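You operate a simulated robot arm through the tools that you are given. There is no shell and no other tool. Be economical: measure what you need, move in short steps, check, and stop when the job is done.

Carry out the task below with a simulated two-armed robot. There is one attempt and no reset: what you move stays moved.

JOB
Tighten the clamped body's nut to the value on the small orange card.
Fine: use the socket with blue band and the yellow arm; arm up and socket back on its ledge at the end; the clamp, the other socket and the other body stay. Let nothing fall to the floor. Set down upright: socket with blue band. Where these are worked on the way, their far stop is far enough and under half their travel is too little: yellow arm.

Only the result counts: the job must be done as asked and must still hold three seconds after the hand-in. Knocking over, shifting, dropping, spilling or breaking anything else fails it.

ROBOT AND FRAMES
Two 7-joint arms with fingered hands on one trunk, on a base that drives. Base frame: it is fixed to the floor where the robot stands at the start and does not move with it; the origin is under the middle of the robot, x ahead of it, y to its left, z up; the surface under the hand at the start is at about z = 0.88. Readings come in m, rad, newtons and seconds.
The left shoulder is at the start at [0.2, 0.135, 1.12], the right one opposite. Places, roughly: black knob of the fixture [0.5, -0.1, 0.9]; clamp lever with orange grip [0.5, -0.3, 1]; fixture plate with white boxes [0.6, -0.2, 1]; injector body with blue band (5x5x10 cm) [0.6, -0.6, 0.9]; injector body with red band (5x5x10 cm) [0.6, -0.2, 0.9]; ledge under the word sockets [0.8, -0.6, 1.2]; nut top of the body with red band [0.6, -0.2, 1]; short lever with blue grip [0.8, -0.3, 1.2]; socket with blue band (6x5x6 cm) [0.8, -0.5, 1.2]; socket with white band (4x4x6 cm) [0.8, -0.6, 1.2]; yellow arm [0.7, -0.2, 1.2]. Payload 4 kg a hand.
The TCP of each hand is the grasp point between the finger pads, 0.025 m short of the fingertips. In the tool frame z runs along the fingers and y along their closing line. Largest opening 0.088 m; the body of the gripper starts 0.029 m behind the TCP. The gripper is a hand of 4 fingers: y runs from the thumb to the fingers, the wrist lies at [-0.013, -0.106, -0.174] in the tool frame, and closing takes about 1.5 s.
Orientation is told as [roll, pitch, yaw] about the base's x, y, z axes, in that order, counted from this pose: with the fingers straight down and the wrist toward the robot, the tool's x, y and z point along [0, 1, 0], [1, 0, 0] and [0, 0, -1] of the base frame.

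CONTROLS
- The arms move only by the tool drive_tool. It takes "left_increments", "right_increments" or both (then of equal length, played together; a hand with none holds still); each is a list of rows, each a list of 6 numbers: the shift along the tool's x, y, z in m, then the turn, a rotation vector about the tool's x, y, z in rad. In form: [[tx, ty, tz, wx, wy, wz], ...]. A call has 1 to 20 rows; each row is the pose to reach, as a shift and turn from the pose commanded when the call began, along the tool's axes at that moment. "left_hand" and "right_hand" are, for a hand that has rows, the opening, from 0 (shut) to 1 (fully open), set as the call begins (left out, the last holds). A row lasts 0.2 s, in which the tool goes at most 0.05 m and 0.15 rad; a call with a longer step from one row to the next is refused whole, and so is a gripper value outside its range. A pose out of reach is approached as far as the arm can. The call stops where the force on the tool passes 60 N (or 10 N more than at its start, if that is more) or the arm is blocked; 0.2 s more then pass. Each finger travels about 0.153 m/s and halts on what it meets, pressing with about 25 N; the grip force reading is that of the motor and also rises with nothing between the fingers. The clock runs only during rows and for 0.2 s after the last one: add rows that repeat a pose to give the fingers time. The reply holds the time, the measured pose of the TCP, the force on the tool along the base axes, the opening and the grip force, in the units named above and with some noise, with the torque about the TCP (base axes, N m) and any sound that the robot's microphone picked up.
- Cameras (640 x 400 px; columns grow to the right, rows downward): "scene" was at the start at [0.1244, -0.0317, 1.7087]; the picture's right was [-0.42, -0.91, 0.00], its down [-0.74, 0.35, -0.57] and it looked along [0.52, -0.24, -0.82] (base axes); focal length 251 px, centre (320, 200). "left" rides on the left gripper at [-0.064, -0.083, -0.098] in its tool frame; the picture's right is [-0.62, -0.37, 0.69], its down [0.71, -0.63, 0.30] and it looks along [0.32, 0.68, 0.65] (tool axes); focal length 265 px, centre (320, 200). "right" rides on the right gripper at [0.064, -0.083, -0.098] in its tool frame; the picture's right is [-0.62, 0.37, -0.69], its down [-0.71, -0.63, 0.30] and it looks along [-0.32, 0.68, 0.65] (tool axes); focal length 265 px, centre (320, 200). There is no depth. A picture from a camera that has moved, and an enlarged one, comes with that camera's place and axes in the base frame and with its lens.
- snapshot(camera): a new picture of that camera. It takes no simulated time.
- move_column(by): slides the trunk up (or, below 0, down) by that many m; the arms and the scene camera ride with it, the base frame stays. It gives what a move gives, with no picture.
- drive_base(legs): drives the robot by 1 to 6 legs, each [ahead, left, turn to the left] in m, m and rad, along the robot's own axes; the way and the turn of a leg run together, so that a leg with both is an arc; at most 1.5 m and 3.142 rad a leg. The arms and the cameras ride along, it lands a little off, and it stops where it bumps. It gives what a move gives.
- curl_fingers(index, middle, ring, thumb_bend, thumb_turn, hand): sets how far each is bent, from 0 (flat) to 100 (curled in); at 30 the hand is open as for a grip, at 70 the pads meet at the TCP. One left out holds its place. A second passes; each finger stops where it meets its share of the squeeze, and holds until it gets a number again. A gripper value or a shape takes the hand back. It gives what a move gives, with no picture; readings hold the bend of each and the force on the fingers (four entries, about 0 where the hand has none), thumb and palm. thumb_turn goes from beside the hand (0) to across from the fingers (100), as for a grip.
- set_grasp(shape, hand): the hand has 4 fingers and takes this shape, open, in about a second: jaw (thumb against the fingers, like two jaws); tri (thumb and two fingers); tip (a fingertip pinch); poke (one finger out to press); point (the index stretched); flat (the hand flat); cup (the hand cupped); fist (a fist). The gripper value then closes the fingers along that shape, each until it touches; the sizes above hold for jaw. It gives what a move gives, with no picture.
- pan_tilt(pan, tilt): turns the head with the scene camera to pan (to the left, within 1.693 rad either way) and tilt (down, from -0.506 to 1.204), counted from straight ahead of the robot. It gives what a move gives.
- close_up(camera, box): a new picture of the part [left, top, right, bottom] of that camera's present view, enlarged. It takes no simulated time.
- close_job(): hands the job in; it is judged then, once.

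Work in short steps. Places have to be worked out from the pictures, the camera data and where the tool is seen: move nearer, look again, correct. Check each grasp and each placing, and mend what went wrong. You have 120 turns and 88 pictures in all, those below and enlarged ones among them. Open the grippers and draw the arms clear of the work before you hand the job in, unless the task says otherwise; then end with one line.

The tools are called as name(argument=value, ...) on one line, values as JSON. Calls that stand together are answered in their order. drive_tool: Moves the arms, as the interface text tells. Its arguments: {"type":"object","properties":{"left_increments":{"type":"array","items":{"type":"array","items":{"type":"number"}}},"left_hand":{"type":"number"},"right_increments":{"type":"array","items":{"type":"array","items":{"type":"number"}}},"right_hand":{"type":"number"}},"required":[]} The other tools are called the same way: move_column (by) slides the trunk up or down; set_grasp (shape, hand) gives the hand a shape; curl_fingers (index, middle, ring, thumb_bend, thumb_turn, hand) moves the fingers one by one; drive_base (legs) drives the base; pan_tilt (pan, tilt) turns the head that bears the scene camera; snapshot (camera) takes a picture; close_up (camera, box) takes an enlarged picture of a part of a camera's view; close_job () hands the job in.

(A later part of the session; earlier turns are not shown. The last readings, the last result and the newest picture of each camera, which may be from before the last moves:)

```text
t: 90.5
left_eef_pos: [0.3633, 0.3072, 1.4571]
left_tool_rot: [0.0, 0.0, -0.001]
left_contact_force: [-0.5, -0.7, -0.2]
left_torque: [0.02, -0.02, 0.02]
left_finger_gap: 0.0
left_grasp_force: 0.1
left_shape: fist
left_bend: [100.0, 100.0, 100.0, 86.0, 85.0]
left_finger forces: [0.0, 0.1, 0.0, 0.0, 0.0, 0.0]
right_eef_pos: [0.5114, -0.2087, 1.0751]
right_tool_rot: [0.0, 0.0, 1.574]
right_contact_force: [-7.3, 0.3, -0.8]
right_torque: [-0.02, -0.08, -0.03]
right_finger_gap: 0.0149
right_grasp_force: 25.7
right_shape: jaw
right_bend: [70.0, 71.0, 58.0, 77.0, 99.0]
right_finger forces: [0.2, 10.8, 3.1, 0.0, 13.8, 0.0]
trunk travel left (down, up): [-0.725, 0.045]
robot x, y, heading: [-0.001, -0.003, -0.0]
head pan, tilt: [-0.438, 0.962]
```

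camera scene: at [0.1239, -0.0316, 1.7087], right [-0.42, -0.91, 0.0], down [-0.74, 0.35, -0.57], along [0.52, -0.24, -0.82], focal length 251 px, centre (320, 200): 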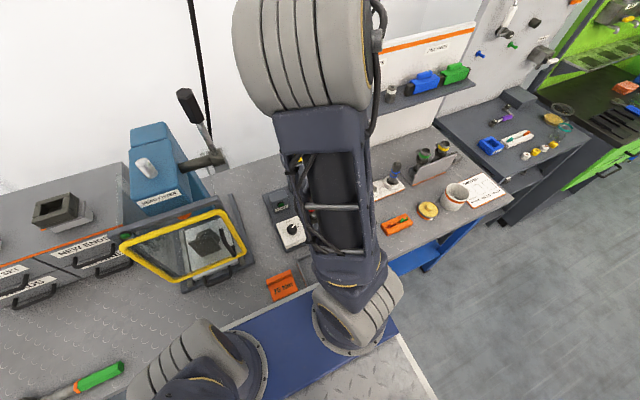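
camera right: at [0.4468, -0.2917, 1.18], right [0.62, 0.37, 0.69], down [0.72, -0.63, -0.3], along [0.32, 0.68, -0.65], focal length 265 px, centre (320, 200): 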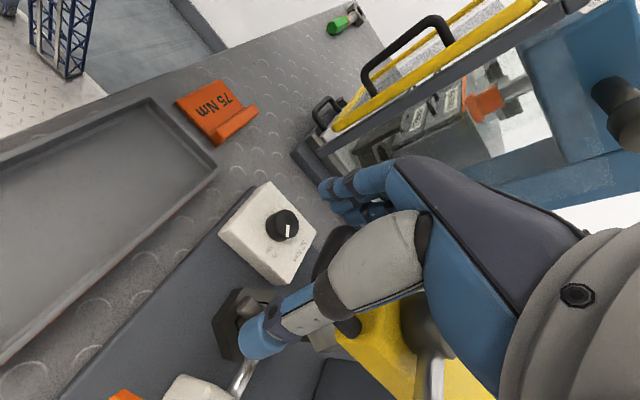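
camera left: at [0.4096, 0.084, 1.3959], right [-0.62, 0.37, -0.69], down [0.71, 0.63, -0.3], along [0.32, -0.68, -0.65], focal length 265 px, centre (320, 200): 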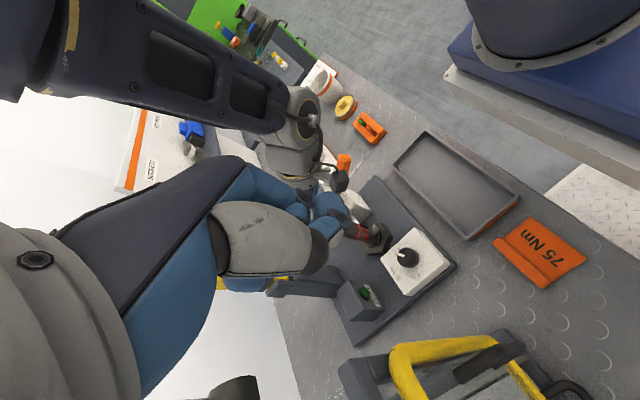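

The grip closed at 15 mm, around the loop's rounded front. I'll open, move 12 mm further onto the loop, and close again.

drive_tool(right_increments=[[0, 0, 0, 0, 0, 0], [0, 0, 0, 0, 0, 0], [0, 0, 0, 0, 0, 0], [-0.006, 0, 0, 0, 0, 0], [-0.012, 0, 0, 0, 0, 0], [-0.015, 0, 0, 0, 0, 0]], right_hand=1)

drive_tool(right_increments=[[0, 0, 0, 0, 0, 0], [0, 0, 0, 0, 0, 0], [0, 0, 0, 0, 0, 0], [0, 0, 0, 0, 0, 0], [0, 0, 0, 0, 0, 0], [0, 0, 0, 0, 0, 0], [0, 0, 0, 0, 0, 0]], right_hand=0)

```text
t: 91.8
left_eef_pos: [0.3651, 0.3059, 1.4564]
left_tool_rot: [0.002, -0.001, -0.001]
left_contact_force: [-0.4, -0.8, -0.6]
left_torque: [-0.03, 0.01, -0.03]
left_finger_gap: 0.0001
left_grasp_force: 0.0
left_shape: fist
left_bend: [100.0, 100.0, 100.0, 86.0, 85.0]
left_finger forces: [0.0, 0.1, 0.0, 0.1, 0.1, 0.0]
right_eef_pos: [0.5269, -0.2092, 1.0741]
right_tool_rot: [0.001, 0.0, 1.575]
right_contact_force: [0.5, -0.4, -0.2]
right_torque: [-0.01, -0.01, 0.04]
right_finger_gap: 0.0876
right_grasp_force: 0.0
right_shape: jaw
right_bend: [30.0, 30.0, 30.0, 30.0, 98.0]
right_finger forces: [0.1, 0.1, 0.1, 0.1, 0.0, 0.0]
trunk travel left (down, up): [-0.725, 0.045]
robot x, y, heading: [-0.0014, -0.0023, 0.004]
head pan, tilt: [-0.438, 0.962]
```

```text
t: 93.5
left_eef_pos: [0.3632, 0.3067, 1.4572]
left_tool_rot: [0.0, 0.001, -0.002]
left_contact_force: [0.1, -0.5, -0.8]
left_torque: [0.0, -0.02, -0.01]
left_finger_gap: 0.0002
left_grasp_force: 0.0
left_shape: fist
left_bend: [100.0, 100.0, 100.0, 86.0, 85.0]
left_finger forces: [0.0, 0.0, 0.0, 0.0, 0.1, 0.0]
right_eef_pos: [0.5277, -0.2086, 1.0745]
right_tool_rot: [0.003, 0.0, 1.574]
right_contact_force: [-0.2, -3.4, -1.5]
right_torque: [0.03, 0.01, 0.07]
right_finger_gap: 0.0296
right_grasp_force: 25.0
right_shape: jaw
right_bend: [76.0, 72.0, 47.0, 76.0, 100.0]
right_finger forces: [18.5, 8.7, 2.9, 0.1, 34.9, 0.0]
trunk travel left (down, up): [-0.725, 0.045]
robot x, y, heading: [0.0008, -0.0029, 0.003]
head pan, tilt: [-0.438, 0.962]
```

Good grip (thumb 35 N). Lifting along the arc to ~35° raise first.

drive_tool(right_increments=[[-0.002, 0, -0.015, 0, 0, 0], [-0.0059, 0, -0.0312, 0, 0, 0], [-0.0115, 0, -0.048, 0, 0, 0], [-0.0182, 0, -0.0652, 0, 0, 0], [-0.027, 0, -0.081, 0, 0, 0], [-0.0363, 0, -0.0965, 0, 0, 0]])

snapshot(camera="right")

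```text
t: 94.8
left_eef_pos: [0.3614, 0.3066, 1.4576]
left_tool_rot: [0.0, -0.001, -0.002]
left_contact_force: [-0.7, -0.7, 0.4]
left_torque: [0.02, -0.02, 0.0]
left_finger_gap: 0.0
left_grasp_force: 0.0
left_shape: fist
left_bend: [100.0, 100.0, 100.0, 86.0, 85.0]
left_finger forces: [0.0, 0.1, 0.0, 0.0, 0.0, 0.1]
right_eef_pos: [0.5595, -0.2087, 1.1717]
right_tool_rot: [0.003, -0.002, 1.575]
right_contact_force: [-30.2, -3.2, 11.4]
right_torque: [-0.36, 0.62, 0.63]
right_finger_gap: 0.0289
right_grasp_force: 25.2
right_shape: jaw
right_bend: [76.0, 66.0, 40.0, 79.0, 98.0]
right_finger forces: [22.8, 28.9, 3.2, 0.0, 34.9, 0.0]
trunk travel left (down, up): [-0.725, 0.045]
robot x, y, heading: [0.0008, 0.0026, -0.002]
head pan, tilt: [-0.438, 0.962]
```

```text
14 pictures are left
camera right: at [0.4966, -0.2924, 1.2712], right [0.62, 0.37, 0.69], down [0.72, -0.63, -0.31], along [0.32, 0.69, -0.65], focal length 265 px, centre (320, 200)
```

right: 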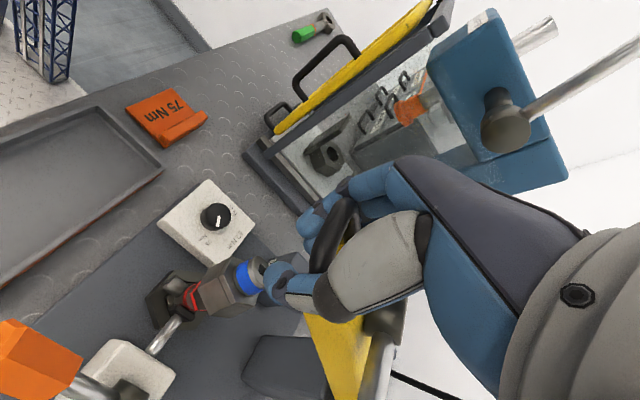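

The arm is lifting and the socket has swung back upright. I'll zoom once to judge how it sits.

close_up(camera="right", box=[140, 230, 320, 340])

```text
3.56 times, centred on (230, 285) of right
camera zoom: at [0.4966, -0.2924, 1.2712], right [0.62, 0.37, 0.69], down [0.72, -0.63, -0.31], along [0.32, 0.69, -0.65], focal length 944 px, centre (640, -102)
```

zoom: 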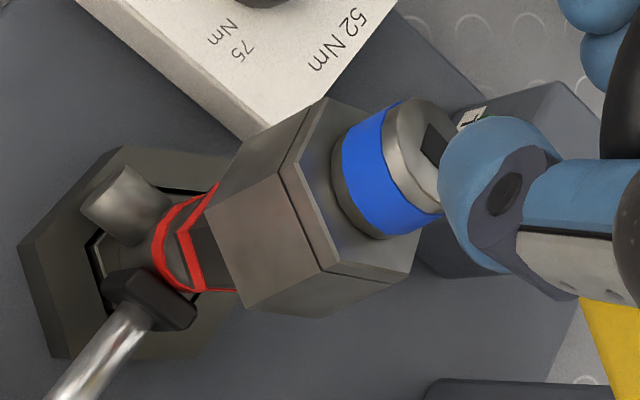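

The socket leans ~12° with some nut showing: it wasn't fully seated earlier (my elbows had touched). I'll finish raising the arm, then press the socket home.

drive_tool(right_increments=[[-0.0178, 0, -0.0272, 0, 0, 0], [-0.031, 0, -0.039, 0, 0, 0], [-0.0454, 0, -0.0503, 0, 0, 0], [-0.06, 0, -0.06, 0, 0, 0], [-0.0766, 0, -0.0683, 0, 0, 0], [-0.093, 0, -0.0755, 0, 0, 0], [-0.1105, 0, -0.0807, 0, 0, 0], [-0.128, 0, -0.0845, 0, 0, 0], [-0.146, 0, -0.0869, 0, 0, 0], [-0.164, 0, -0.0875, 0, 0, 0], [-0.182, 0, -0.0869, 0, 0, 0], [-0.194, 0, -0.0855, 0, 0, 0]])

snapshot(camera="right")

```text
t: 96.0
left_eef_pos: [0.3633, 0.3054, 1.4583]
left_tool_rot: [0.0, -0.003, -0.003]
left_contact_force: [0.4, 0.1, 0.1]
left_torque: [-0.01, 0.01, 0.03]
left_finger_gap: 0.0
left_grasp_force: 0.0
left_shape: fist
left_bend: [100.0, 100.0, 100.0, 86.0, 85.0]
left_finger forces: [0.0, 0.1, 0.0, 0.0, 0.1, 0.0]
right_eef_pos: [0.6234, -0.2098, 1.2359]
right_tool_rot: [0.004, -0.003, 1.578]
right_contact_force: [-22.8, -11.9, 30.5]
right_torque: [1.37, 0.34, 0.89]
right_finger_gap: 0.0252
right_grasp_force: 25.8
right_shape: jaw
right_bend: [76.0, 63.0, 39.0, 84.0, 100.0]
right_finger forces: [1.9, 47.2, 3.6, 0.1, 26.3, 0.0]
trunk travel left (down, up): [-0.725, 0.045]
robot x, y, heading: [0.0005, 0.0007, 0.003]
head pan, tilt: [-0.438, 0.962]
stopped in row 5 (right hand): the force on the tool passed its limit at 62 N (the readings are from after the stop); the commanded pose is now the measured one
```

```text
12 pictures are left
camera right: at [0.5592, -0.2941, 1.335], right [0.62, 0.37, 0.69], down [0.72, -0.62, -0.31], along [0.32, 0.69, -0.65], focal length 265 px, centre (320, 200)
```

right: 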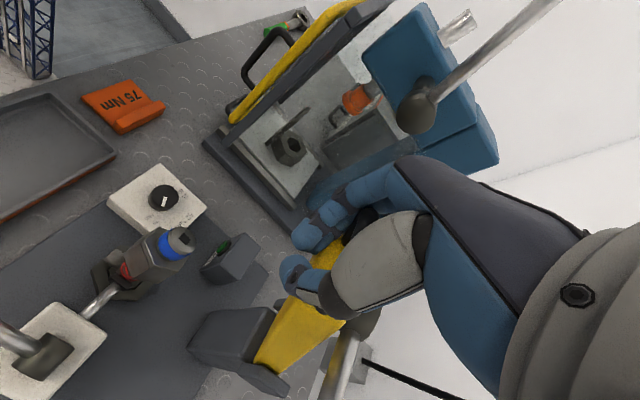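

I'm pressing toward the hinge; the arc radius is larger. I'll move outward ~9 mm and continue raising.

drive_tool(right_increments=[[-0.0023, 0, -0.0086, 0, 0, 0], [-0.015, 0, -0.016, 0, 0, 0], [-0.03, 0, -0.021, 0, 0, 0], [-0.045, 0, -0.0255, 0, 0, 0], [-0.0593, 0, -0.0293, 0, 0, 0], [-0.074, 0, -0.032, 0, 0, 0], [-0.0894, 0, -0.0336, 0, 0, 0], [-0.105, 0, -0.034, 0, 0, 0], [-0.1198, 0, -0.0336, 0, 0, 0], [-0.132, 0, -0.0325, 0, 0, 0], [-0.1425, 0, -0.0308, 0, 0, 0]])

```text
t: 98.0
left_eef_pos: [0.3602, 0.3067, 1.4571]
left_tool_rot: [0.001, -0.002, 0.0]
left_contact_force: [-0.7, -0.2, -0.1]
left_torque: [0.0, -0.04, -0.03]
left_finger_gap: 0.0001
left_grasp_force: 0.0
left_shape: fist
left_bend: [100.0, 100.0, 100.0, 86.0, 85.0]
left_finger forces: [0.0, 0.0, 0.1, 0.0, 0.1, 0.0]
right_eef_pos: [0.7346, -0.207, 1.2653]
right_tool_rot: [0.04, -0.005, 1.591]
right_contact_force: [-23.6, 3.1, 6.8]
right_torque: [0.13, 0.35, 0.08]
right_finger_gap: 0.0171
right_grasp_force: 25.5
right_shape: jaw
right_bend: [76.0, 73.0, 42.0, 83.0, 100.0]
right_finger forces: [0.0, 28.2, 3.9, 0.0, 0.1, 0.1]
trunk travel left (down, up): [-0.725, 0.045]
robot x, y, heading: [0.0002, 0.0035, -0.003]
head pan, tilt: [-0.438, 0.962]
stopped in row 10 (right hand): the force on the tool passed its limit at 80 N (the readings are from after the stop); the commanded pose is now the measured one
```

It stopped firmly near upright. I'll relax 5 mm, open the hand, and lift off to check that the arm stays.

drive_tool(right_increments=[[0, 0, 0, 0, 0, 0], [0, 0, 0, 0, 0, 0], [0, 0, 0, 0, 0, 0], [0, 0, 0, 0, 0, 0]], right_hand=1)

snapshot(camera="right")

```text
t: 99.0
left_eef_pos: [0.3641, 0.3063, 1.4585]
left_tool_rot: [0.0, 0.001, -0.003]
left_contact_force: [0.0, -0.4, -0.1]
left_torque: [-0.01, 0.0, 0.05]
left_finger_gap: 0.0
left_grasp_force: 0.1
left_shape: fist
left_bend: [100.0, 100.0, 100.0, 86.0, 85.0]
left_finger forces: [0.0, 0.0, 0.1, 0.0, 0.1, 0.0]
right_eef_pos: [0.7385, -0.2081, 1.2632]
right_tool_rot: [0.033, -0.002, 1.584]
right_contact_force: [0.4, -0.1, 0.0]
right_torque: [0.0, -0.03, 0.0]
right_finger_gap: 0.0876
right_grasp_force: 0.0
right_shape: jaw
right_bend: [30.0, 30.0, 30.0, 30.0, 98.0]
right_finger forces: [0.0, 0.1, 0.0, 0.1, 0.1, 0.0]
trunk travel left (down, up): [-0.725, 0.045]
robot x, y, heading: [-0.0015, 0.0034, -0.002]
head pan, tilt: [-0.438, 0.962]
```

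```text
11 pictures are left
camera right: at [0.6782, -0.2926, 1.3646], right [0.64, 0.37, 0.67], down [0.71, -0.62, -0.33], along [0.29, 0.69, -0.66], focal length 265 px, centre (320, 200)
```

right: 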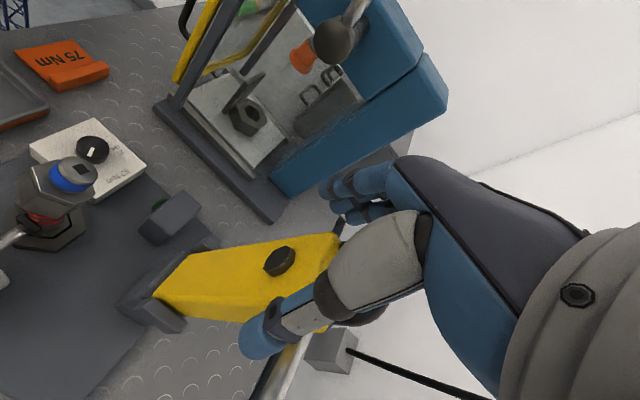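

The arm stands upright again. I'll lift off, move above the socket and turn the hand back to yaw 0.

drive_tool(right_increments=[[0, 0, -0.03, 0, 0, 0], [0, 0, -0.06, 0, 0, 0], [0, 0, -0.09, 0, 0, 0], [0, 0, -0.11, 0, 0, 0], [0.02, 0, -0.11, -0.0024, -0.0024, 0.144], [0.04, 0, -0.11, -0.005, -0.005, 0.288], [0.06, 0, -0.11, -0.007, -0.007, 0.432], [0.08, 0, -0.11, -0.01, -0.01, 0.576], [0.1, 0, -0.11, -0.012, -0.012, 0.72], [0.12, 0, -0.11, -0.014, -0.014, 0.864], [0.135, 0, -0.11, -0.017, -0.017, 1.008], [0.15, 0, -0.11, -0.019, -0.019, 1.152], [0.159, 0, -0.11, -0.021, -0.021, 1.296], [0.159, 0, -0.11, -0.024, -0.024, 1.44], [0.159, 0, -0.11, -0.026, -0.026, 1.584]])

drive_tool(right_increments=[[0, 0, 0.04, 0, 0, 0], [0, 0, 0.08, 0, 0, 0], [0, 0, 0.12, 0, 0, 0], [0, 0, 0.16, 0, 0, 0], [0, 0, 0.2, 0, 0, 0], [0, 0, 0.23, 0, 0, 0]])

close_up(camera="right", box=[140, 170, 340, 330])

```text
t: 102.2
left_eef_pos: [0.3633, 0.3059, 1.4556]
left_tool_rot: [0.001, -0.002, -0.002]
left_contact_force: [0.7, 0.2, -0.2]
left_torque: [-0.03, -0.01, -0.02]
left_finger_gap: 0.0
left_grasp_force: 0.3
left_shape: fist
left_bend: [100.0, 100.0, 100.0, 86.0, 85.0]
left_finger forces: [0.0, 0.1, 0.1, 0.1, 0.1, 0.0]
right_eef_pos: [0.5838, -0.2122, 1.3798]
right_tool_rot: [0.004, 0.0, -0.001]
right_contact_force: [0.2, 0.5, -0.2]
right_torque: [0.0, -0.01, 0.01]
right_finger_gap: 0.0876
right_grasp_force: 0.1
right_shape: jaw
right_bend: [30.0, 30.0, 30.0, 30.0, 98.0]
right_finger forces: [0.1, 0.0, 0.1, 0.0, 0.1, 0.0]
trunk travel left (down, up): [-0.725, 0.045]
robot x, y, heading: [0.0009, -0.006, -0.004]
head pan, tilt: [-0.438, 0.962]
```

```text
t: 103.6
left_eef_pos: [0.3623, 0.3075, 1.4574]
left_tool_rot: [0.002, -0.001, -0.002]
left_contact_force: [-0.3, 0.0, 0.4]
left_torque: [0.01, -0.02, 0.0]
left_finger_gap: 0.0001
left_grasp_force: 0.0
left_shape: fist
left_bend: [100.0, 100.0, 100.0, 86.0, 85.0]
left_finger forces: [0.0, 0.0, 0.0, 0.0, 0.0, 0.1]
right_eef_pos: [0.5834, -0.208, 1.1483]
right_tool_rot: [0.001, 0.002, 0.0]
right_contact_force: [-0.4, -0.8, -0.1]
right_torque: [0.04, 0.0, 0.0]
right_finger_gap: 0.0877
right_grasp_force: 0.0
right_shape: jaw
right_bend: [30.0, 30.0, 30.0, 30.0, 98.0]
right_finger forces: [0.0, 0.0, 0.0, 0.0, 0.0, 0.1]
trunk travel left (down, up): [-0.725, 0.045]
robot x, y, heading: [-0.0029, 0.0012, 0.001]
head pan, tilt: [-0.438, 0.962]
```

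```text
2.50 times, centred on (240, 250) of right
camera zoom: at [0.4992, -0.1445, 1.2468], right [0.37, -0.62, 0.69], down [-0.63, -0.71, -0.3], along [0.68, -0.32, -0.66], focal length 664 px, centre (520, 75)
```

zoom: 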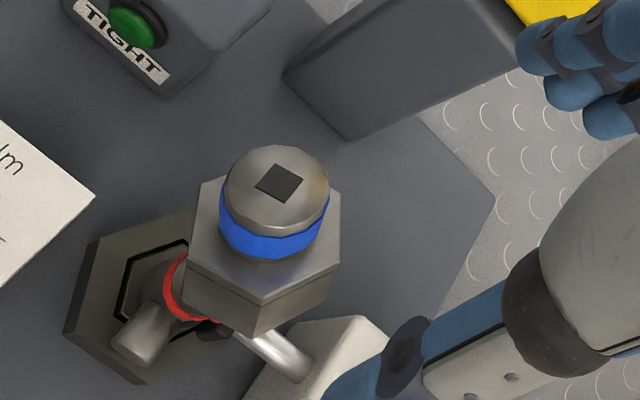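

The socket leans ≈0.41 rad toward +y with its foot still on the nut. I'll tilt the hand to match (roll -0.41), go down along its axis, and grip it by the ±x flats.

drive_tool(right_increments=[[0.016, -0.001, 0.005, 0, -0.137, 0], [0.032, -0.001, 0.015, 0, -0.274, 0], [0.0485, -0.0014, 0.025, 0, -0.41, 0], [0.0405, -0.0014, 0.0433, 0, -0.41, 0], [0.0325, -0.0014, 0.0617, 0, -0.41, 0], [0.0245, -0.0014, 0.08, 0, -0.41, 0], [0.0205, -0.0014, 0.089, 0, -0.41, 0], [0.0165, -0.0014, 0.0983, 0, -0.41, 0]])

close_up(camera="right", box=[180, 170, 420, 340])

```text
t: 105.4
left_eef_pos: [0.3637, 0.306, 1.4574]
left_tool_rot: [0.0, 0.0, -0.003]
left_contact_force: [-0.9, -0.3, 0.0]
left_torque: [0.0, 0.02, 0.02]
left_finger_gap: 0.0001
left_grasp_force: 0.1
left_shape: fist
left_bend: [100.0, 100.0, 100.0, 86.0, 85.0]
left_finger forces: [0.1, 0.1, 0.0, 0.1, 0.0, 0.1]
right_eef_pos: [0.5798, -0.1936, 1.052]
right_tool_rot: [-0.405, 0.003, 0.0]
right_contact_force: [-0.2, -1.2, 0.1]
right_torque: [-0.04, 0.02, 0.03]
right_finger_gap: 0.0877
right_grasp_force: 0.1
right_shape: jaw
right_bend: [30.0, 30.0, 30.0, 30.0, 98.0]
right_finger forces: [0.1, 0.0, 0.1, 0.0, 0.0, 0.0]
trunk travel left (down, up): [-0.725, 0.045]
robot x, y, heading: [0.0018, -0.002, 0.001]
head pan, tilt: [-0.438, 0.962]
```

```text
2.35 times, centred on (300, 255) of right
camera zoom: at [0.4963, -0.0957, 1.1169], right [0.37, -0.3, 0.88], down [-0.63, -0.78, 0.0], along [0.68, -0.56, -0.47], focal length 624 px, centre (367, 71)
```

zoom: 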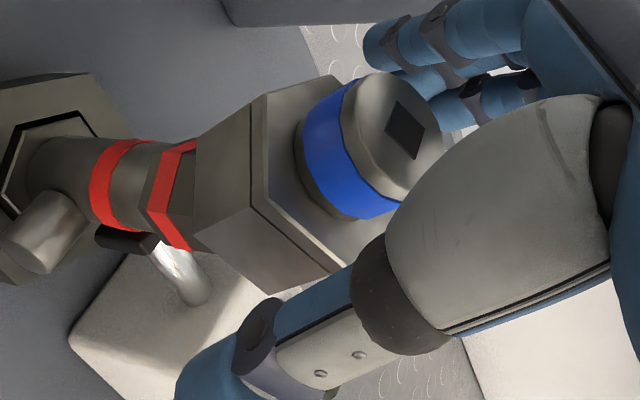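

The hand matches the socket's lean. Closing on the flats.

drive_tool(right_increments=[[0, 0, 0, 0, 0, 0], [0, 0, 0, 0, 0, 0], [0, 0, 0, 0, 0, 0], [0, 0, 0, 0, 0, 0], [0, 0, 0, 0, 0, 0], [0, 0, 0, 0, 0, 0], [0, 0, 0, 0, 0, 0]], right_hand=0)

drive_tool(right_increments=[[-0.003, 0, 0.0007, 0, 0.08, 0], [-0.006, 0, 0.0013, 0, 0.16, 0], [-0.0092, 0, 0.002, 0, 0.24, 0], [-0.0123, 0, 0.0026, 0, 0.32, 0], [-0.0154, 0, 0.0033, 0, 0.405, 0]])

close_up(camera="right", box=[180, 170, 380, 320])

```text
t: 107.0
left_eef_pos: [0.3623, 0.3065, 1.4561]
left_tool_rot: [-0.001, 0.001, -0.002]
left_contact_force: [0.5, 0.2, 0.5]
left_torque: [0.01, -0.01, 0.01]
left_finger_gap: 0.0
left_grasp_force: 0.3
left_shape: fist
left_bend: [100.0, 100.0, 100.0, 86.0, 85.0]
left_finger forces: [0.1, 0.0, 0.0, 0.0, 0.0, 0.0]
right_eef_pos: [0.5787, -0.1947, 1.0521]
right_tool_rot: [-0.405, 0.0, 0.001]
right_contact_force: [-2.5, 0.4, -0.2]
right_torque: [-0.02, 0.11, -0.03]
right_finger_gap: 0.04
right_grasp_force: 25.2
right_shape: jaw
right_bend: [74.0, 42.0, 45.0, 74.0, 100.0]
right_finger forces: [12.8, 7.2, 0.0, 0.1, 22.5, 0.0]
trunk travel left (down, up): [-0.725, 0.045]
robot x, y, heading: [-0.0013, -0.001, 0.001]
head pan, tilt: [-0.438, 0.962]
```

```text
t: 108.2
left_eef_pos: [0.3634, 0.3064, 1.4565]
left_tool_rot: [-0.002, 0.0, -0.004]
left_contact_force: [-0.2, 0.1, 0.1]
left_torque: [-0.04, 0.01, 0.0]
left_finger_gap: 0.0
left_grasp_force: 0.1
left_shape: fist
left_bend: [100.0, 100.0, 100.0, 86.0, 85.0]
left_finger forces: [0.0, 0.0, 0.0, 0.1, 0.0, 0.0]
right_eef_pos: [0.581, -0.208, 1.054]
right_tool_rot: [-0.001, 0.002, 0.002]
right_contact_force: [-3.5, -1.8, -1.0]
right_torque: [-0.08, 0.19, -0.06]
right_finger_gap: 0.0397
right_grasp_force: 24.7
right_shape: jaw
right_bend: [74.0, 42.0, 45.0, 74.0, 100.0]
right_finger forces: [13.4, 7.1, 0.1, 0.1, 24.5, 0.0]
trunk travel left (down, up): [-0.725, 0.045]
robot x, y, heading: [0.0013, -0.0026, -0.001]
head pan, tilt: [-0.438, 0.962]
```

```text
2.67 times, centred on (280, 245) of right
camera zoom: at [0.4969, -0.1443, 1.1535], right [0.37, -0.62, 0.69], down [-0.63, -0.72, -0.3], along [0.68, -0.32, -0.65], focal length 708 px, centre (427, 80)
```

zoom: 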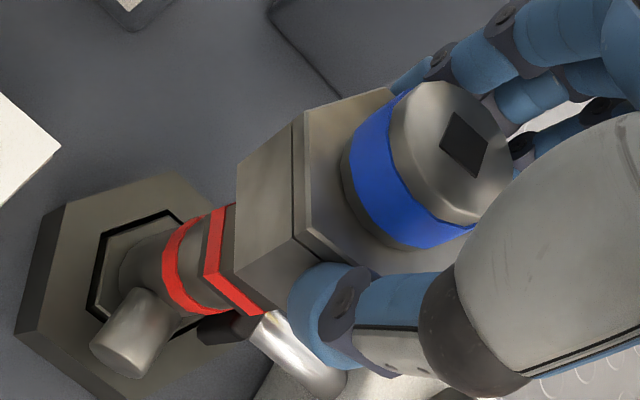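

Upright and in line again. Pressing down gently to seat fully.

drive_tool(right_increments=[[0, 0, 0.003, 0, 0, 0], [0, 0, 0.006, 0, 0, 0], [0, 0, 0.009, 0, 0, 0], [0, 0, 0.012, 0, 0, 0], [0, 0, 0.015, 0, 0, 0], [0, 0, 0.018, 0, 0, 0], [0, 0, 0.021, 0, 0, 0]])

```text
t: 109.8
left_eef_pos: [0.3621, 0.3062, 1.4583]
left_tool_rot: [-0.001, 0.001, -0.002]
left_contact_force: [0.0, 0.4, -0.9]
left_torque: [0.0, -0.01, 0.02]
left_finger_gap: 0.0
left_grasp_force: 0.1
left_shape: fist
left_bend: [100.0, 100.0, 100.0, 86.0, 85.0]
left_finger forces: [0.0, 0.0, 0.0, 0.0, 0.0, 0.0]
right_eef_pos: [0.5803, -0.2078, 1.036]
right_tool_rot: [-0.001, -0.003, 0.0]
right_contact_force: [-6.2, -4.9, 28.9]
right_torque: [-0.12, -0.13, -0.1]
right_finger_gap: 0.0404
right_grasp_force: 25.0
right_shape: jaw
right_bend: [75.0, 43.0, 45.0, 74.0, 100.0]
right_finger forces: [14.1, 8.3, 0.1, 0.0, 27.7, 0.0]
trunk travel left (down, up): [-0.725, 0.045]
robot x, y, heading: [-0.0002, 0.0009, 0.001]
head pan, tilt: [-0.438, 0.962]
```

29 N now, with side loads toward -x/-y. I'll ease 1.5 mm that way, wiggle slightly in yaw and press a little more.

drive_tool(right_increments=[[-0.001, -0.0015, -0.002, 0, 0, 0.04], [-0.001, -0.002, 0.001, 0, 0, 0.06], [-0.001, -0.002, 0.003, 0, 0, 0], [-0.001, -0.002, 0.004, 0, 0, -0.06], [-0.001, -0.002, 0.005, 0, 0, 0], [-0.001, -0.002, 0.006, 0, 0, 0]])

close_up(camera="right", box=[180, 170, 380, 320])

```text
t: 111.2
left_eef_pos: [0.3628, 0.3064, 1.4569]
left_tool_rot: [-0.001, 0.0, -0.002]
left_contact_force: [-0.1, 1.1, -0.8]
left_torque: [0.02, 0.0, 0.0]
left_finger_gap: 0.0001
left_grasp_force: 0.1
left_shape: fist
left_bend: [100.0, 100.0, 100.0, 86.0, 85.0]
left_finger forces: [0.1, 0.0, 0.0, 0.0, 0.0, 0.0]
right_eef_pos: [0.5787, -0.2098, 1.0292]
right_tool_rot: [-0.001, 0.001, 0.0]
right_contact_force: [-3.7, -0.1, 40.2]
right_torque: [-0.01, -0.1, 0.0]
right_finger_gap: 0.0421
right_grasp_force: 25.0
right_shape: jaw
right_bend: [75.0, 41.0, 45.0, 75.0, 100.0]
right_finger forces: [14.7, 9.7, 0.0, 0.0, 28.9, 0.1]
trunk travel left (down, up): [-0.725, 0.045]
robot x, y, heading: [0.0026, -0.0017, 0.001]
head pan, tilt: [-0.438, 0.962]
```

```text
2.67 times, centred on (280, 245) of right
camera zoom: at [0.4945, -0.1449, 1.1269], right [0.37, -0.62, 0.69], down [-0.63, -0.72, -0.3], along [0.68, -0.33, -0.65], focal length 708 px, centre (427, 80)
```

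zoom: 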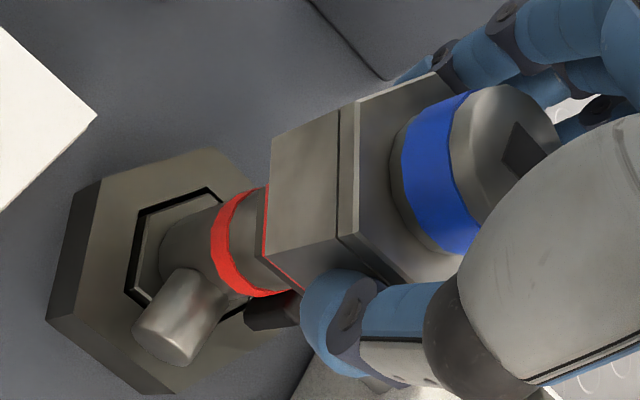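

Now the socket sits deep, covering the nut's upper red stripe: properly seated. Opening and lifting straight up.

drive_tool(right_increments=[[0, 0, -0.001, 0, 0, 0], [0, 0, -0.001, 0, 0, 0], [0, 0, -0.001, 0, 0, 0], [0, 0, -0.001, 0, 0, 0], [0, 0, -0.02, 0, 0, 0], [0, 0, -0.05, 0, 0, 0], [0, 0, -0.09, 0, 0, 0], [0, 0, -0.13, 0, 0, 0], [0, 0, -0.17, 0, 0, 0], [0, 0, -0.21, 0, 0, 0], [0, 0, -0.25, 0, 0, 0], [0, 0, -0.29, 0, 0, 0], [0, 0, -0.33, 0, 0, 0]], right_hand=1)

drive_tool(right_increments=[[0, 0.01, -0.01, 0, 0, -0.14], [0, 0.02, -0.01, 0, 0, -0.28], [0, 0.03, -0.01, 0, 0, -0.42], [0, 0.04, -0.01, 0, 0, -0.56], [0, 0.055, -0.01, 0, 0, -0.7], [0, 0.07, -0.01, 0, 0, -0.84], [0, 0.09, -0.01, 0, 0, -0.98], [0, 0.11, -0.01, 0, 0, -1.12], [0, 0.13, -0.01, 0, 0, -1.26], [0, 0.15, -0.01, 0, 0, -1.4], [0, 0.17, -0.01, 0, 0, -1.57], [0, 0.178, -0.01, 0, 0, -1.57]])

snapshot(camera="right")

```text
t: 114.0
left_eef_pos: [0.3635, 0.3069, 1.4561]
left_tool_rot: [0.002, -0.001, -0.001]
left_contact_force: [-0.1, -0.3, 0.4]
left_torque: [0.0, -0.02, -0.01]
left_finger_gap: 0.0
left_grasp_force: 0.1
left_shape: fist
left_bend: [100.0, 100.0, 100.0, 86.0, 85.0]
left_finger forces: [0.0, 0.0, 0.0, 0.0, 0.0, 0.1]
right_eef_pos: [0.5809, -0.207, 1.359]
right_tool_rot: [-0.001, 0.003, 0.0]
right_contact_force: [-0.8, 0.8, 0.2]
right_torque: [-0.01, -0.04, -0.03]
right_finger_gap: 0.0878
right_grasp_force: 0.0
right_shape: jaw
right_bend: [30.0, 30.0, 30.0, 30.0, 98.0]
right_finger forces: [0.1, 0.0, 0.0, 0.0, 0.0, 0.0]
trunk travel left (down, up): [-0.725, 0.045]
robot x, y, heading: [-0.0015, -0.0022, 0.001]
head pan, tilt: [-0.438, 0.962]
```

```text
refused: row 11 steps farther than a row can; nothing moved
```

```text
6 pictures are left
camera right: at [0.4973, -0.143, 1.4582], right [0.37, -0.62, 0.69], down [-0.63, -0.72, -0.3], along [0.68, -0.33, -0.65], focal length 265 px, centre (320, 200)
```

right: 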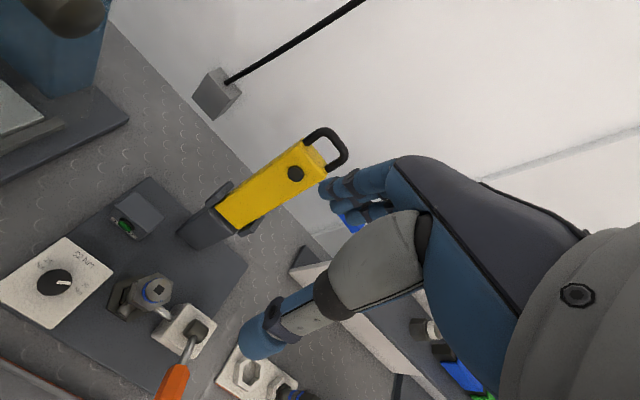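

Socket upright on the nut. Repeating the turn with smaller steps (no picture, few remain).

drive_tool(right_increments=[[0, 0.01, -0.01, 0, 0, -0.13], [0, 0.02, -0.01, 0, 0, -0.26], [0, 0.03, -0.01, 0, 0, -0.39], [0, 0.04, -0.01, 0, 0, -0.52], [0, 0.055, -0.01, 0, 0, -0.65], [0, 0.07, -0.01, 0, 0, -0.78], [0, 0.09, -0.01, 0, 0, -0.91], [0, 0.11, -0.01, 0, 0, -1.04], [0, 0.13, -0.01, 0, 0, -1.17], [0, 0.15, -0.01, 0, 0, -1.3], [0, 0.165, -0.01, 0, 0, -1.43], [0, 0.178, -0.01, 0, 0, -1.57], [0, 0.178, -0.01, 0, 0, -1.57]])

```text
t: 116.8
left_eef_pos: [0.3624, 0.3053, 1.4557]
left_tool_rot: [-0.001, -0.001, -0.003]
left_contact_force: [-0.7, 0.6, 0.0]
left_torque: [0.0, 0.0, 0.02]
left_finger_gap: 0.0002
left_grasp_force: 0.0
left_shape: fist
left_bend: [100.0, 100.0, 100.0, 86.0, 85.0]
left_finger forces: [0.0, 0.0, 0.0, 0.1, 0.0, 0.0]
right_eef_pos: [0.7584, -0.2116, 1.3669]
right_tool_rot: [0.003, 0.001, 1.571]
right_contact_force: [-0.4, 0.1, -0.2]
right_torque: [0.01, 0.0, 0.03]
right_finger_gap: 0.0875
right_grasp_force: 0.0
right_shape: jaw
right_bend: [30.0, 30.0, 30.0, 30.0, 98.0]
right_finger forces: [0.0, 0.0, 0.0, 0.0, 0.1, 0.0]
trunk travel left (down, up): [-0.725, 0.045]
robot x, y, heading: [0.0014, -0.0041, 0.003]
head pan, tilt: [-0.438, 0.962]
```

Lowering over the loop, slightly deeper than before, then closing.

drive_tool(right_increments=[[0.002, 0.001, 0.03, 0, 0, 0], [0.002, 0.001, 0.06, 0, 0, 0], [0.002, 0.001, 0.08, 0, 0, 0], [0.002, 0.001, 0.093, 0, 0, 0], [0.002, 0.001, 0.102, 0, 0, 0], [0.002, 0.001, 0.102, 0, 0, 0]])

drive_tool(right_increments=[[0, 0, 0, 0, 0, 0], [0, 0, 0, 0, 0, 0], [0, 0, 0, 0, 0, 0], [0, 0, 0, 0, 0, 0], [0, 0, 0, 0, 0, 0], [0, 0, 0, 0, 0, 0], [0, 0, 0, 0, 0, 0]], right_hand=0)

```text
t: 118.2
left_eef_pos: [0.3638, 0.3058, 1.457]
left_tool_rot: [0.0, -0.001, -0.001]
left_contact_force: [-0.8, 0.5, 0.1]
left_torque: [-0.01, 0.01, 0.01]
left_finger_gap: 0.0
left_grasp_force: 0.0
left_shape: fist
left_bend: [100.0, 100.0, 100.0, 86.0, 85.0]
left_finger forces: [0.0, 0.0, 0.0, 0.0, 0.0, 0.1]
right_eef_pos: [0.7567, -0.2115, 1.2664]
right_tool_rot: [0.002, 0.0, 1.571]
right_contact_force: [0.4, 0.1, -0.3]
right_torque: [0.02, -0.01, 0.01]
right_finger_gap: 0.0875
right_grasp_force: 0.0
right_shape: jaw
right_bend: [30.0, 30.0, 30.0, 30.0, 98.0]
right_finger forces: [0.0, 0.1, 0.0, 0.0, 0.0, 0.0]
trunk travel left (down, up): [-0.725, 0.045]
robot x, y, heading: [-0.0008, 0.0002, -0.001]
head pan, tilt: [-0.438, 0.962]
```

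```text
t: 119.8
left_eef_pos: [0.3631, 0.3077, 1.4564]
left_tool_rot: [0.0, 0.0, -0.001]
left_contact_force: [-0.2, 0.1, 0.1]
left_torque: [-0.02, -0.01, 0.0]
left_finger_gap: 0.0
left_grasp_force: 0.2
left_shape: fist
left_bend: [100.0, 100.0, 100.0, 86.0, 85.0]
left_finger forces: [0.1, 0.1, 0.0, 0.0, 0.0, 0.0]
right_eef_pos: [0.7576, -0.2104, 1.2653]
right_tool_rot: [0.003, 0.002, 1.571]
right_contact_force: [0.4, -2.3, -1.9]
right_torque: [0.03, 0.0, 0.05]
right_finger_gap: 0.0504
right_grasp_force: 24.8
right_shape: jaw
right_bend: [74.0, 41.0, 45.0, 67.0, 100.0]
right_finger forces: [12.7, 7.2, 1.3, 0.0, 22.9, 0.0]
trunk travel left (down, up): [-0.725, 0.045]
robot x, y, heading: [-0.003, -0.0008, -0.002]
head pan, tilt: [-0.438, 0.962]
```

Good grip (gap 50 mm on the arm's tip). Pulling along the refined arc to 22°.

drive_tool(right_increments=[[0.011, 0, -0.001, 0, 0, 0], [0.0221, 0, -0.002, 0, 0, 0], [0.0335, 0, -0.002, 0, 0, 0], [0.0446, 0, -0.0015, 0, 0, 0], [0.056, 0, -0.0005, 0, 0, 0], [0.067, 0, 0.001, 0, 0, 0], [0.078, 0, 0.0035, 0, 0, 0], [0.0889, 0, 0.006, 0, 0, 0], [0.1, 0, 0.0095, 0, 0, 0], [0.1103, 0, 0.0135, 0, 0, 0]])

```text
t: 122.0
left_eef_pos: [0.3637, 0.305, 1.4581]
left_tool_rot: [0.001, 0.001, -0.002]
left_contact_force: [-0.3, 0.0, 0.1]
left_torque: [0.0, 0.0, -0.02]
left_finger_gap: 0.0
left_grasp_force: 0.0
left_shape: fist
left_bend: [100.0, 100.0, 100.0, 86.0, 85.0]
left_finger forces: [0.0, 0.0, 0.1, 0.0, 0.1, 0.0]
right_eef_pos: [0.6465, -0.2098, 1.2494]
right_tool_rot: [0.0, 0.001, 1.571]
right_contact_force: [7.3, -8.9, -12.1]
right_torque: [0.41, -0.29, -0.18]
right_finger_gap: 0.0496
right_grasp_force: 25.7
right_shape: jaw
right_bend: [74.0, 42.0, 45.0, 65.0, 100.0]
right_finger forces: [8.6, 6.1, 8.6, 0.0, 25.1, 0.0]
trunk travel left (down, up): [-0.725, 0.045]
robot x, y, heading: [-0.0002, -0.0015, -0.003]
head pan, tilt: [-0.438, 0.962]
```

Forces are small (slightly outward). Continuing along the arc to 60°.

drive_tool(right_increments=[[0.0125, 0, 0.0085, 0, 0, 0], [0.0256, 0, 0.0158, 0, 0, 0], [0.0412, 0, 0.0257, 0, 0, 0], [0.0559, 0, 0.037, 0, 0, 0], [0.0696, 0, 0.0495, 0, 0, 0], [0.0821, 0, 0.0632, 0, 0, 0], [0.0934, 0, 0.0779, 0, 0, 0], [0.1033, 0, 0.0935, 0, 0, 0]])

```text
t: 123.8
left_eef_pos: [0.3624, 0.3066, 1.4565]
left_tool_rot: [0.0, 0.001, -0.003]
left_contact_force: [1.3, 0.7, 0.7]
left_torque: [-0.01, -0.01, 0.03]
left_finger_gap: 0.0
left_grasp_force: 0.0
left_shape: fist
left_bend: [100.0, 100.0, 100.0, 86.0, 85.0]
left_finger forces: [0.0, 0.0, 0.0, 0.0, 0.0, 0.1]
right_eef_pos: [0.5403, -0.2082, 1.1596]
right_tool_rot: [0.003, 0.001, 1.572]
right_contact_force: [0.1, 1.3, 0.7]
right_torque: [-0.03, 0.02, -0.01]
right_finger_gap: 0.0274
right_grasp_force: 25.6
right_shape: jaw
right_bend: [76.0, 50.0, 45.0, 84.0, 100.0]
right_finger forces: [0.1, 0.0, 0.0, 0.0, 0.0, 0.1]
trunk travel left (down, up): [-0.725, 0.045]
robot x, y, heading: [0.0008, -0.0019, -0.002]
head pan, tilt: [-0.438, 0.962]
```

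It slipped near the end again (arm went over by itself). I'll press its tip down with the closed fingertips, force-limited.

drive_tool(right_increments=[[0.006, 0, 0.01, 0, 0, 0], [0.008, 0, 0.02, 0, 0, 0], [0.008, 0, 0.03, 0, 0, 0], [0.008, 0, 0.04, 0, 0, 0], [0.008, 0, 0.048, 0, 0, 0], [0.008, 0, 0.054, 0, 0, 0], [0.008, 0, 0.06, 0, 0, 0], [0.008, 0, 0.066, 0, 0, 0], [0.008, 0, 0.072, 0, 0, 0], [0.008, 0, 0.078, 0, 0, 0]])

close_up(camera="scene", box=[270, 150, 350, 225])

```text
t: 125.6
left_eef_pos: [0.3616, 0.3075, 1.4577]
left_tool_rot: [-0.003, 0.0, -0.001]
left_contact_force: [-0.9, 0.4, -0.1]
left_torque: [-0.01, 0.02, 0.02]
left_finger_gap: 0.0002
left_grasp_force: 0.1
left_shape: fist
left_bend: [100.0, 100.0, 100.0, 86.0, 85.0]
left_finger forces: [0.0, 0.0, 0.0, 0.0, 0.0, 0.1]
right_eef_pos: [0.5343, -0.202, 1.1004]
right_tool_rot: [-0.004, -0.013, 1.581]
right_contact_force: [-2.5, 10.5, 43.9]
right_torque: [0.87, -1.05, 0.3]
right_finger_gap: 0.0274
right_grasp_force: 24.8
right_shape: jaw
right_bend: [76.0, 50.0, 80.0, 84.0, 100.0]
right_finger forces: [0.0, 0.0, 44.2, 0.0, 0.0, 0.0]
trunk travel left (down, up): [-0.725, 0.045]
robot x, y, heading: [0.0006, 0.0007, 0.003]
head pan, tilt: [-0.438, 0.962]
stopped in row 8 (right hand): the force on the tool passed its limit at 64 N (the readings are from after the stop); the commanded pose is now the measured one
```

```text
5.33 times, centred on (310, 188) of scene
camera zoom: at [0.1231, -0.0315, 1.7091], right [-0.42, -0.91, 0.0], down [-0.74, 0.35, -0.57], along [0.52, -0.24, -0.82], focal length 1339 px, centre (373, 267)
```

zoom: 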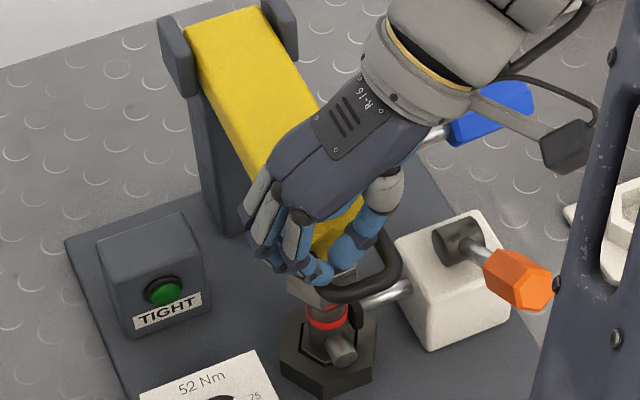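

The tip now stops 7 mm lower than before and the socket's hex stands upright under the arm. Now raise the hand and place the peg behind the lever again.

drive_tool(right_increments=[[0, 0, -0.03, 0, 0, 0], [0, 0, -0.07, 0, 0, 0], [0, 0, -0.11, 0, 0, 0], [0, 0, -0.13, 0, 0.013, 0], [-0.023, -0.024, -0.13, 0, 0.013, 0], [-0.046, -0.048, -0.13, 0, 0.013, 0], [-0.069, -0.072, -0.13, 0, 0.013, 0], [-0.092, -0.096, -0.13, 0, 0.013, 0], [-0.114, -0.12, -0.13, 0, 0.013, 0], [-0.114, -0.12, -0.1, 0, 0.013, 0], [-0.114, -0.12, -0.06, 0, 0.013, 0], [-0.114, -0.12, -0.03, 0, 0.013, 0], [-0.114, -0.12, -0.01, 0, 0.013, 0], [-0.114, -0.12, 0.001, 0, 0.013, 0]])

```text
t: 128.6
left_eef_pos: [0.3638, 0.307, 1.4557]
left_tool_rot: [0.0, 0.001, -0.002]
left_contact_force: [-0.1, -0.3, 0.7]
left_torque: [0.0, -0.01, -0.02]
left_finger_gap: 0.0
left_grasp_force: 0.0
left_shape: fist
left_bend: [100.0, 100.0, 100.0, 86.0, 85.0]
left_finger forces: [0.0, 0.1, 0.0, 0.1, 0.0, 0.0]
right_eef_pos: [0.6503, -0.3257, 1.0946]
right_tool_rot: [0.014, -0.007, 1.577]
right_contact_force: [-0.1, 0.6, 0.0]
right_torque: [0.01, 0.02, -0.02]
right_finger_gap: 0.0275
right_grasp_force: 25.3
right_shape: jaw
right_bend: [76.0, 50.0, 45.0, 84.0, 100.0]
right_finger forces: [0.1, 0.0, 0.0, 0.0, 0.0, 0.0]
trunk travel left (down, up): [-0.725, 0.045]
robot x, y, heading: [-0.0, -0.0002, -0.0]
head pan, tilt: [-0.438, 0.962]
```

I'll raise 8 mm and re-form the closed fingers (open, then shut).

drive_tool(right_increments=[[0, 0, -0.008, 0, 0, 0], [0, 0, -0.008, 0, 0, 0], [0, 0, -0.008, 0, 0, 0], [0, 0, -0.008, 0, 0, 0]], right_hand=0.5)

drive_tool(right_increments=[[0, 0, 0, 0, 0, 0], [0, 0, 0, 0, 0, 0], [0, 0, 0, 0, 0, 0], [0, 0, 0, 0, 0, 0], [0, 0, 0, 0, 0, 0]], right_hand=0)

```text
t: 129.6
left_eef_pos: [0.3617, 0.3062, 1.4563]
left_tool_rot: [-0.001, 0.001, -0.003]
left_contact_force: [-0.3, 0.1, 0.4]
left_torque: [-0.01, 0.0, 0.0]
left_finger_gap: 0.0001
left_grasp_force: 0.1
left_shape: fist
left_bend: [100.0, 100.0, 100.0, 86.0, 85.0]
left_finger forces: [0.0, 0.0, 0.0, 0.0, 0.0, 0.0]
right_eef_pos: [0.6508, -0.3245, 1.1032]
right_tool_rot: [0.012, -0.006, 1.578]
right_contact_force: [-0.3, 0.1, 0.6]
right_torque: [0.0, -0.01, 0.02]
right_finger_gap: 0.0436
right_grasp_force: 0.0
right_shape: jaw
right_bend: [74.0, 45.0, 41.0, 70.0, 100.0]
right_finger forces: [0.1, 0.0, 0.0, 0.1, 0.1, 0.0]
trunk travel left (down, up): [-0.725, 0.045]
robot x, y, heading: [0.0007, -0.0017, -0.0]
head pan, tilt: [-0.438, 0.962]
```

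```text
t: 130.8
left_eef_pos: [0.3637, 0.3064, 1.4574]
left_tool_rot: [-0.001, 0.001, -0.002]
left_contact_force: [0.4, 0.2, 0.2]
left_torque: [0.02, 0.01, -0.03]
left_finger_gap: 0.0002
left_grasp_force: 0.2
left_shape: fist
left_bend: [100.0, 100.0, 100.0, 86.0, 85.0]
left_finger forces: [0.0, 0.0, 0.0, 0.0, 0.0, 0.0]
right_eef_pos: [0.6499, -0.3249, 1.1031]
right_tool_rot: [0.012, -0.006, 1.575]
right_contact_force: [-0.1, 0.8, -1.0]
right_torque: [-0.04, -0.01, 0.0]
right_finger_gap: 0.0003
right_grasp_force: 25.6
right_shape: jaw
right_bend: [70.0, 70.0, 70.0, 38.0, 100.0]
right_finger forces: [0.0, 0.1, 0.0, 0.0, 0.0, 0.0]
trunk travel left (down, up): [-0.725, 0.045]
robot x, y, heading: [-0.0006, 0.001, 0.004]
head pan, tilt: [-0.438, 0.962]
```

Fingers are a tight peg again. Sweeping the lever through its stroke.

drive_tool(right_increments=[[0.014, 0.001, 0, 0, 0, 0], [0.027, 0.001, 0, 0, 0, 0], [0.043, -0.002, 0, 0, 0, 0], [0.0592, -0.005, 0, 0, 0, 0], [0.076, -0.005, 0, 0, 0, 0], [0.0922, -0.0037, 0, 0, 0, 0], [0.108, 0.0005, 0, 0, 0, 0], [0.1235, 0.0064, 0, 0, 0, 0], [0.133, 0.0118, 0, 0, 0, 0], [0.1426, 0.0178, 0, 0, 0, 0], [0.147, 0.021, 0, 0, 0, 0], [0.151, 0.025, 0, 0, 0, 0], [0.155, 0.029, 0, 0, 0, 0]])

```text
t: 133.6
left_eef_pos: [0.3641, 0.3053, 1.4567]
left_tool_rot: [0.002, 0.002, -0.001]
left_contact_force: [0.3, -0.5, 0.3]
left_torque: [-0.01, -0.01, 0.0]
left_finger_gap: 0.0001
left_grasp_force: 0.0
left_shape: fist
left_bend: [100.0, 100.0, 100.0, 86.0, 85.0]
left_finger forces: [0.0, 0.1, 0.1, 0.1, 0.0, 0.1]
right_eef_pos: [0.4974, -0.3001, 1.1045]
right_tool_rot: [0.002, 0.004, 1.57]
right_contact_force: [28.3, -28.8, 8.3]
right_torque: [0.11, -0.1, -0.32]
right_finger_gap: 0.0003
right_grasp_force: 25.2
right_shape: jaw
right_bend: [70.0, 70.0, 70.0, 37.0, 100.0]
right_finger forces: [30.5, 16.9, 0.0, 0.0, 0.0, 0.0]
trunk travel left (down, up): [-0.725, 0.045]
robot x, y, heading: [-0.0016, 0.0005, -0.0]
head pan, tilt: [-0.438, 0.962]
```

At the lever's end with 40 N. I check the lamp with one picture.

close_up(camera="scene", box=[270, 150, 350, 225])

```text
5.33 times, centred on (310, 188) of scene
camera zoom: at [0.1258, -0.0339, 1.7087], right [-0.43, -0.91, 0.0], down [-0.74, 0.35, -0.57], along [0.52, -0.24, -0.82], focal length 1339 px, centre (373, 267)
```

zoom: 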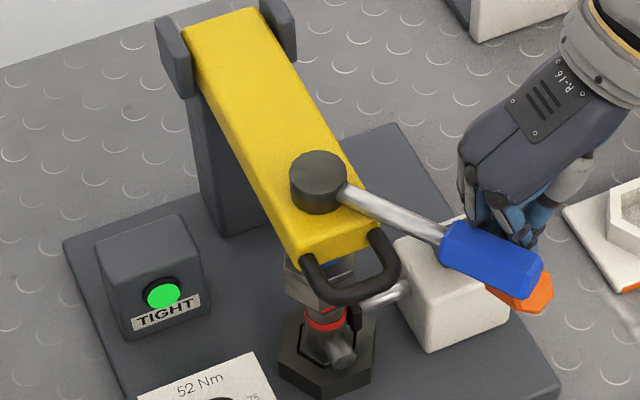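

TIGHT lamp is bright green. Now back off the lever, rise, and move above the arm's tip with open hand.

drive_tool(right_increments=[[-0.012, -0.016, 0, 0, 0, 0], [-0.022, -0.03, -0.01, 0, 0, 0], [-0.022, -0.03, -0.05, 0, 0, 0], [-0.022, -0.03, -0.09, 0, 0, 0], [-0.022, -0.03, -0.13, 0, 0, 0], [-0.022, 0.01, -0.13, 0, 0, 0], [-0.025, 0.05, -0.13, 0, 0, 0], [-0.0296, 0.0915, -0.12, 0, 0, 0], [-0.0296, 0.0915, -0.1155, 0, 0, 0]])

drive_tool(right_increments=[[0, 0, 0, 0, 0, 0], [0, 0, 0, 0, 0, 0], [0, 0, 0, 0, 0, 0], [0, 0, 0, 0, 0, 0]], right_hand=1)

```text
t: 135.6
left_eef_pos: [0.3631, 0.3059, 1.4563]
left_tool_rot: [0.001, 0.0, -0.003]
left_contact_force: [0.4, 0.2, 0.0]
left_torque: [-0.05, 0.04, 0.02]
left_finger_gap: 0.0
left_grasp_force: 0.0
left_shape: fist
left_bend: [100.0, 100.0, 100.0, 86.0, 85.0]
left_finger forces: [0.0, 0.0, 0.0, 0.0, 0.1, 0.0]
right_eef_pos: [0.5228, -0.2052, 1.223]
right_tool_rot: [0.011, -0.007, 1.577]
right_contact_force: [0.6, -0.3, -0.2]
right_torque: [-0.01, -0.02, 0.05]
right_finger_gap: 0.0
right_grasp_force: 24.7
right_shape: jaw
right_bend: [70.0, 70.0, 70.0, 38.0, 100.0]
right_finger forces: [0.1, 0.0, 0.1, 0.0, 0.0, 0.0]
trunk travel left (down, up): [-0.725, 0.045]
robot x, y, heading: [-0.0001, 0.0, -0.0]
head pan, tilt: [-0.438, 0.962]
```

```text
t: 136.6
left_eef_pos: [0.3633, 0.3056, 1.4566]
left_tool_rot: [0.0, 0.0, -0.001]
left_contact_force: [0.0, -0.8, -0.7]
left_torque: [-0.02, -0.02, 0.01]
left_finger_gap: 0.0002
left_grasp_force: 0.0
left_shape: fist
left_bend: [100.0, 100.0, 100.0, 86.0, 85.0]
left_finger forces: [0.0, 0.0, 0.1, 0.0, 0.0, 0.0]
right_eef_pos: [0.5227, -0.2047, 1.2235]
right_tool_rot: [0.013, -0.007, 1.576]
right_contact_force: [-0.4, -1.0, 0.6]
right_torque: [-0.01, 0.02, 0.01]
right_finger_gap: 0.088
right_grasp_force: 0.1
right_shape: jaw
right_bend: [30.0, 30.0, 30.0, 30.0, 98.0]
right_finger forces: [0.0, 0.0, 0.0, 0.1, 0.0, 0.0]
trunk travel left (down, up): [-0.725, 0.045]
robot x, y, heading: [0.0023, 0.0013, -0.007]
head pan, tilt: [-0.438, 0.962]
```

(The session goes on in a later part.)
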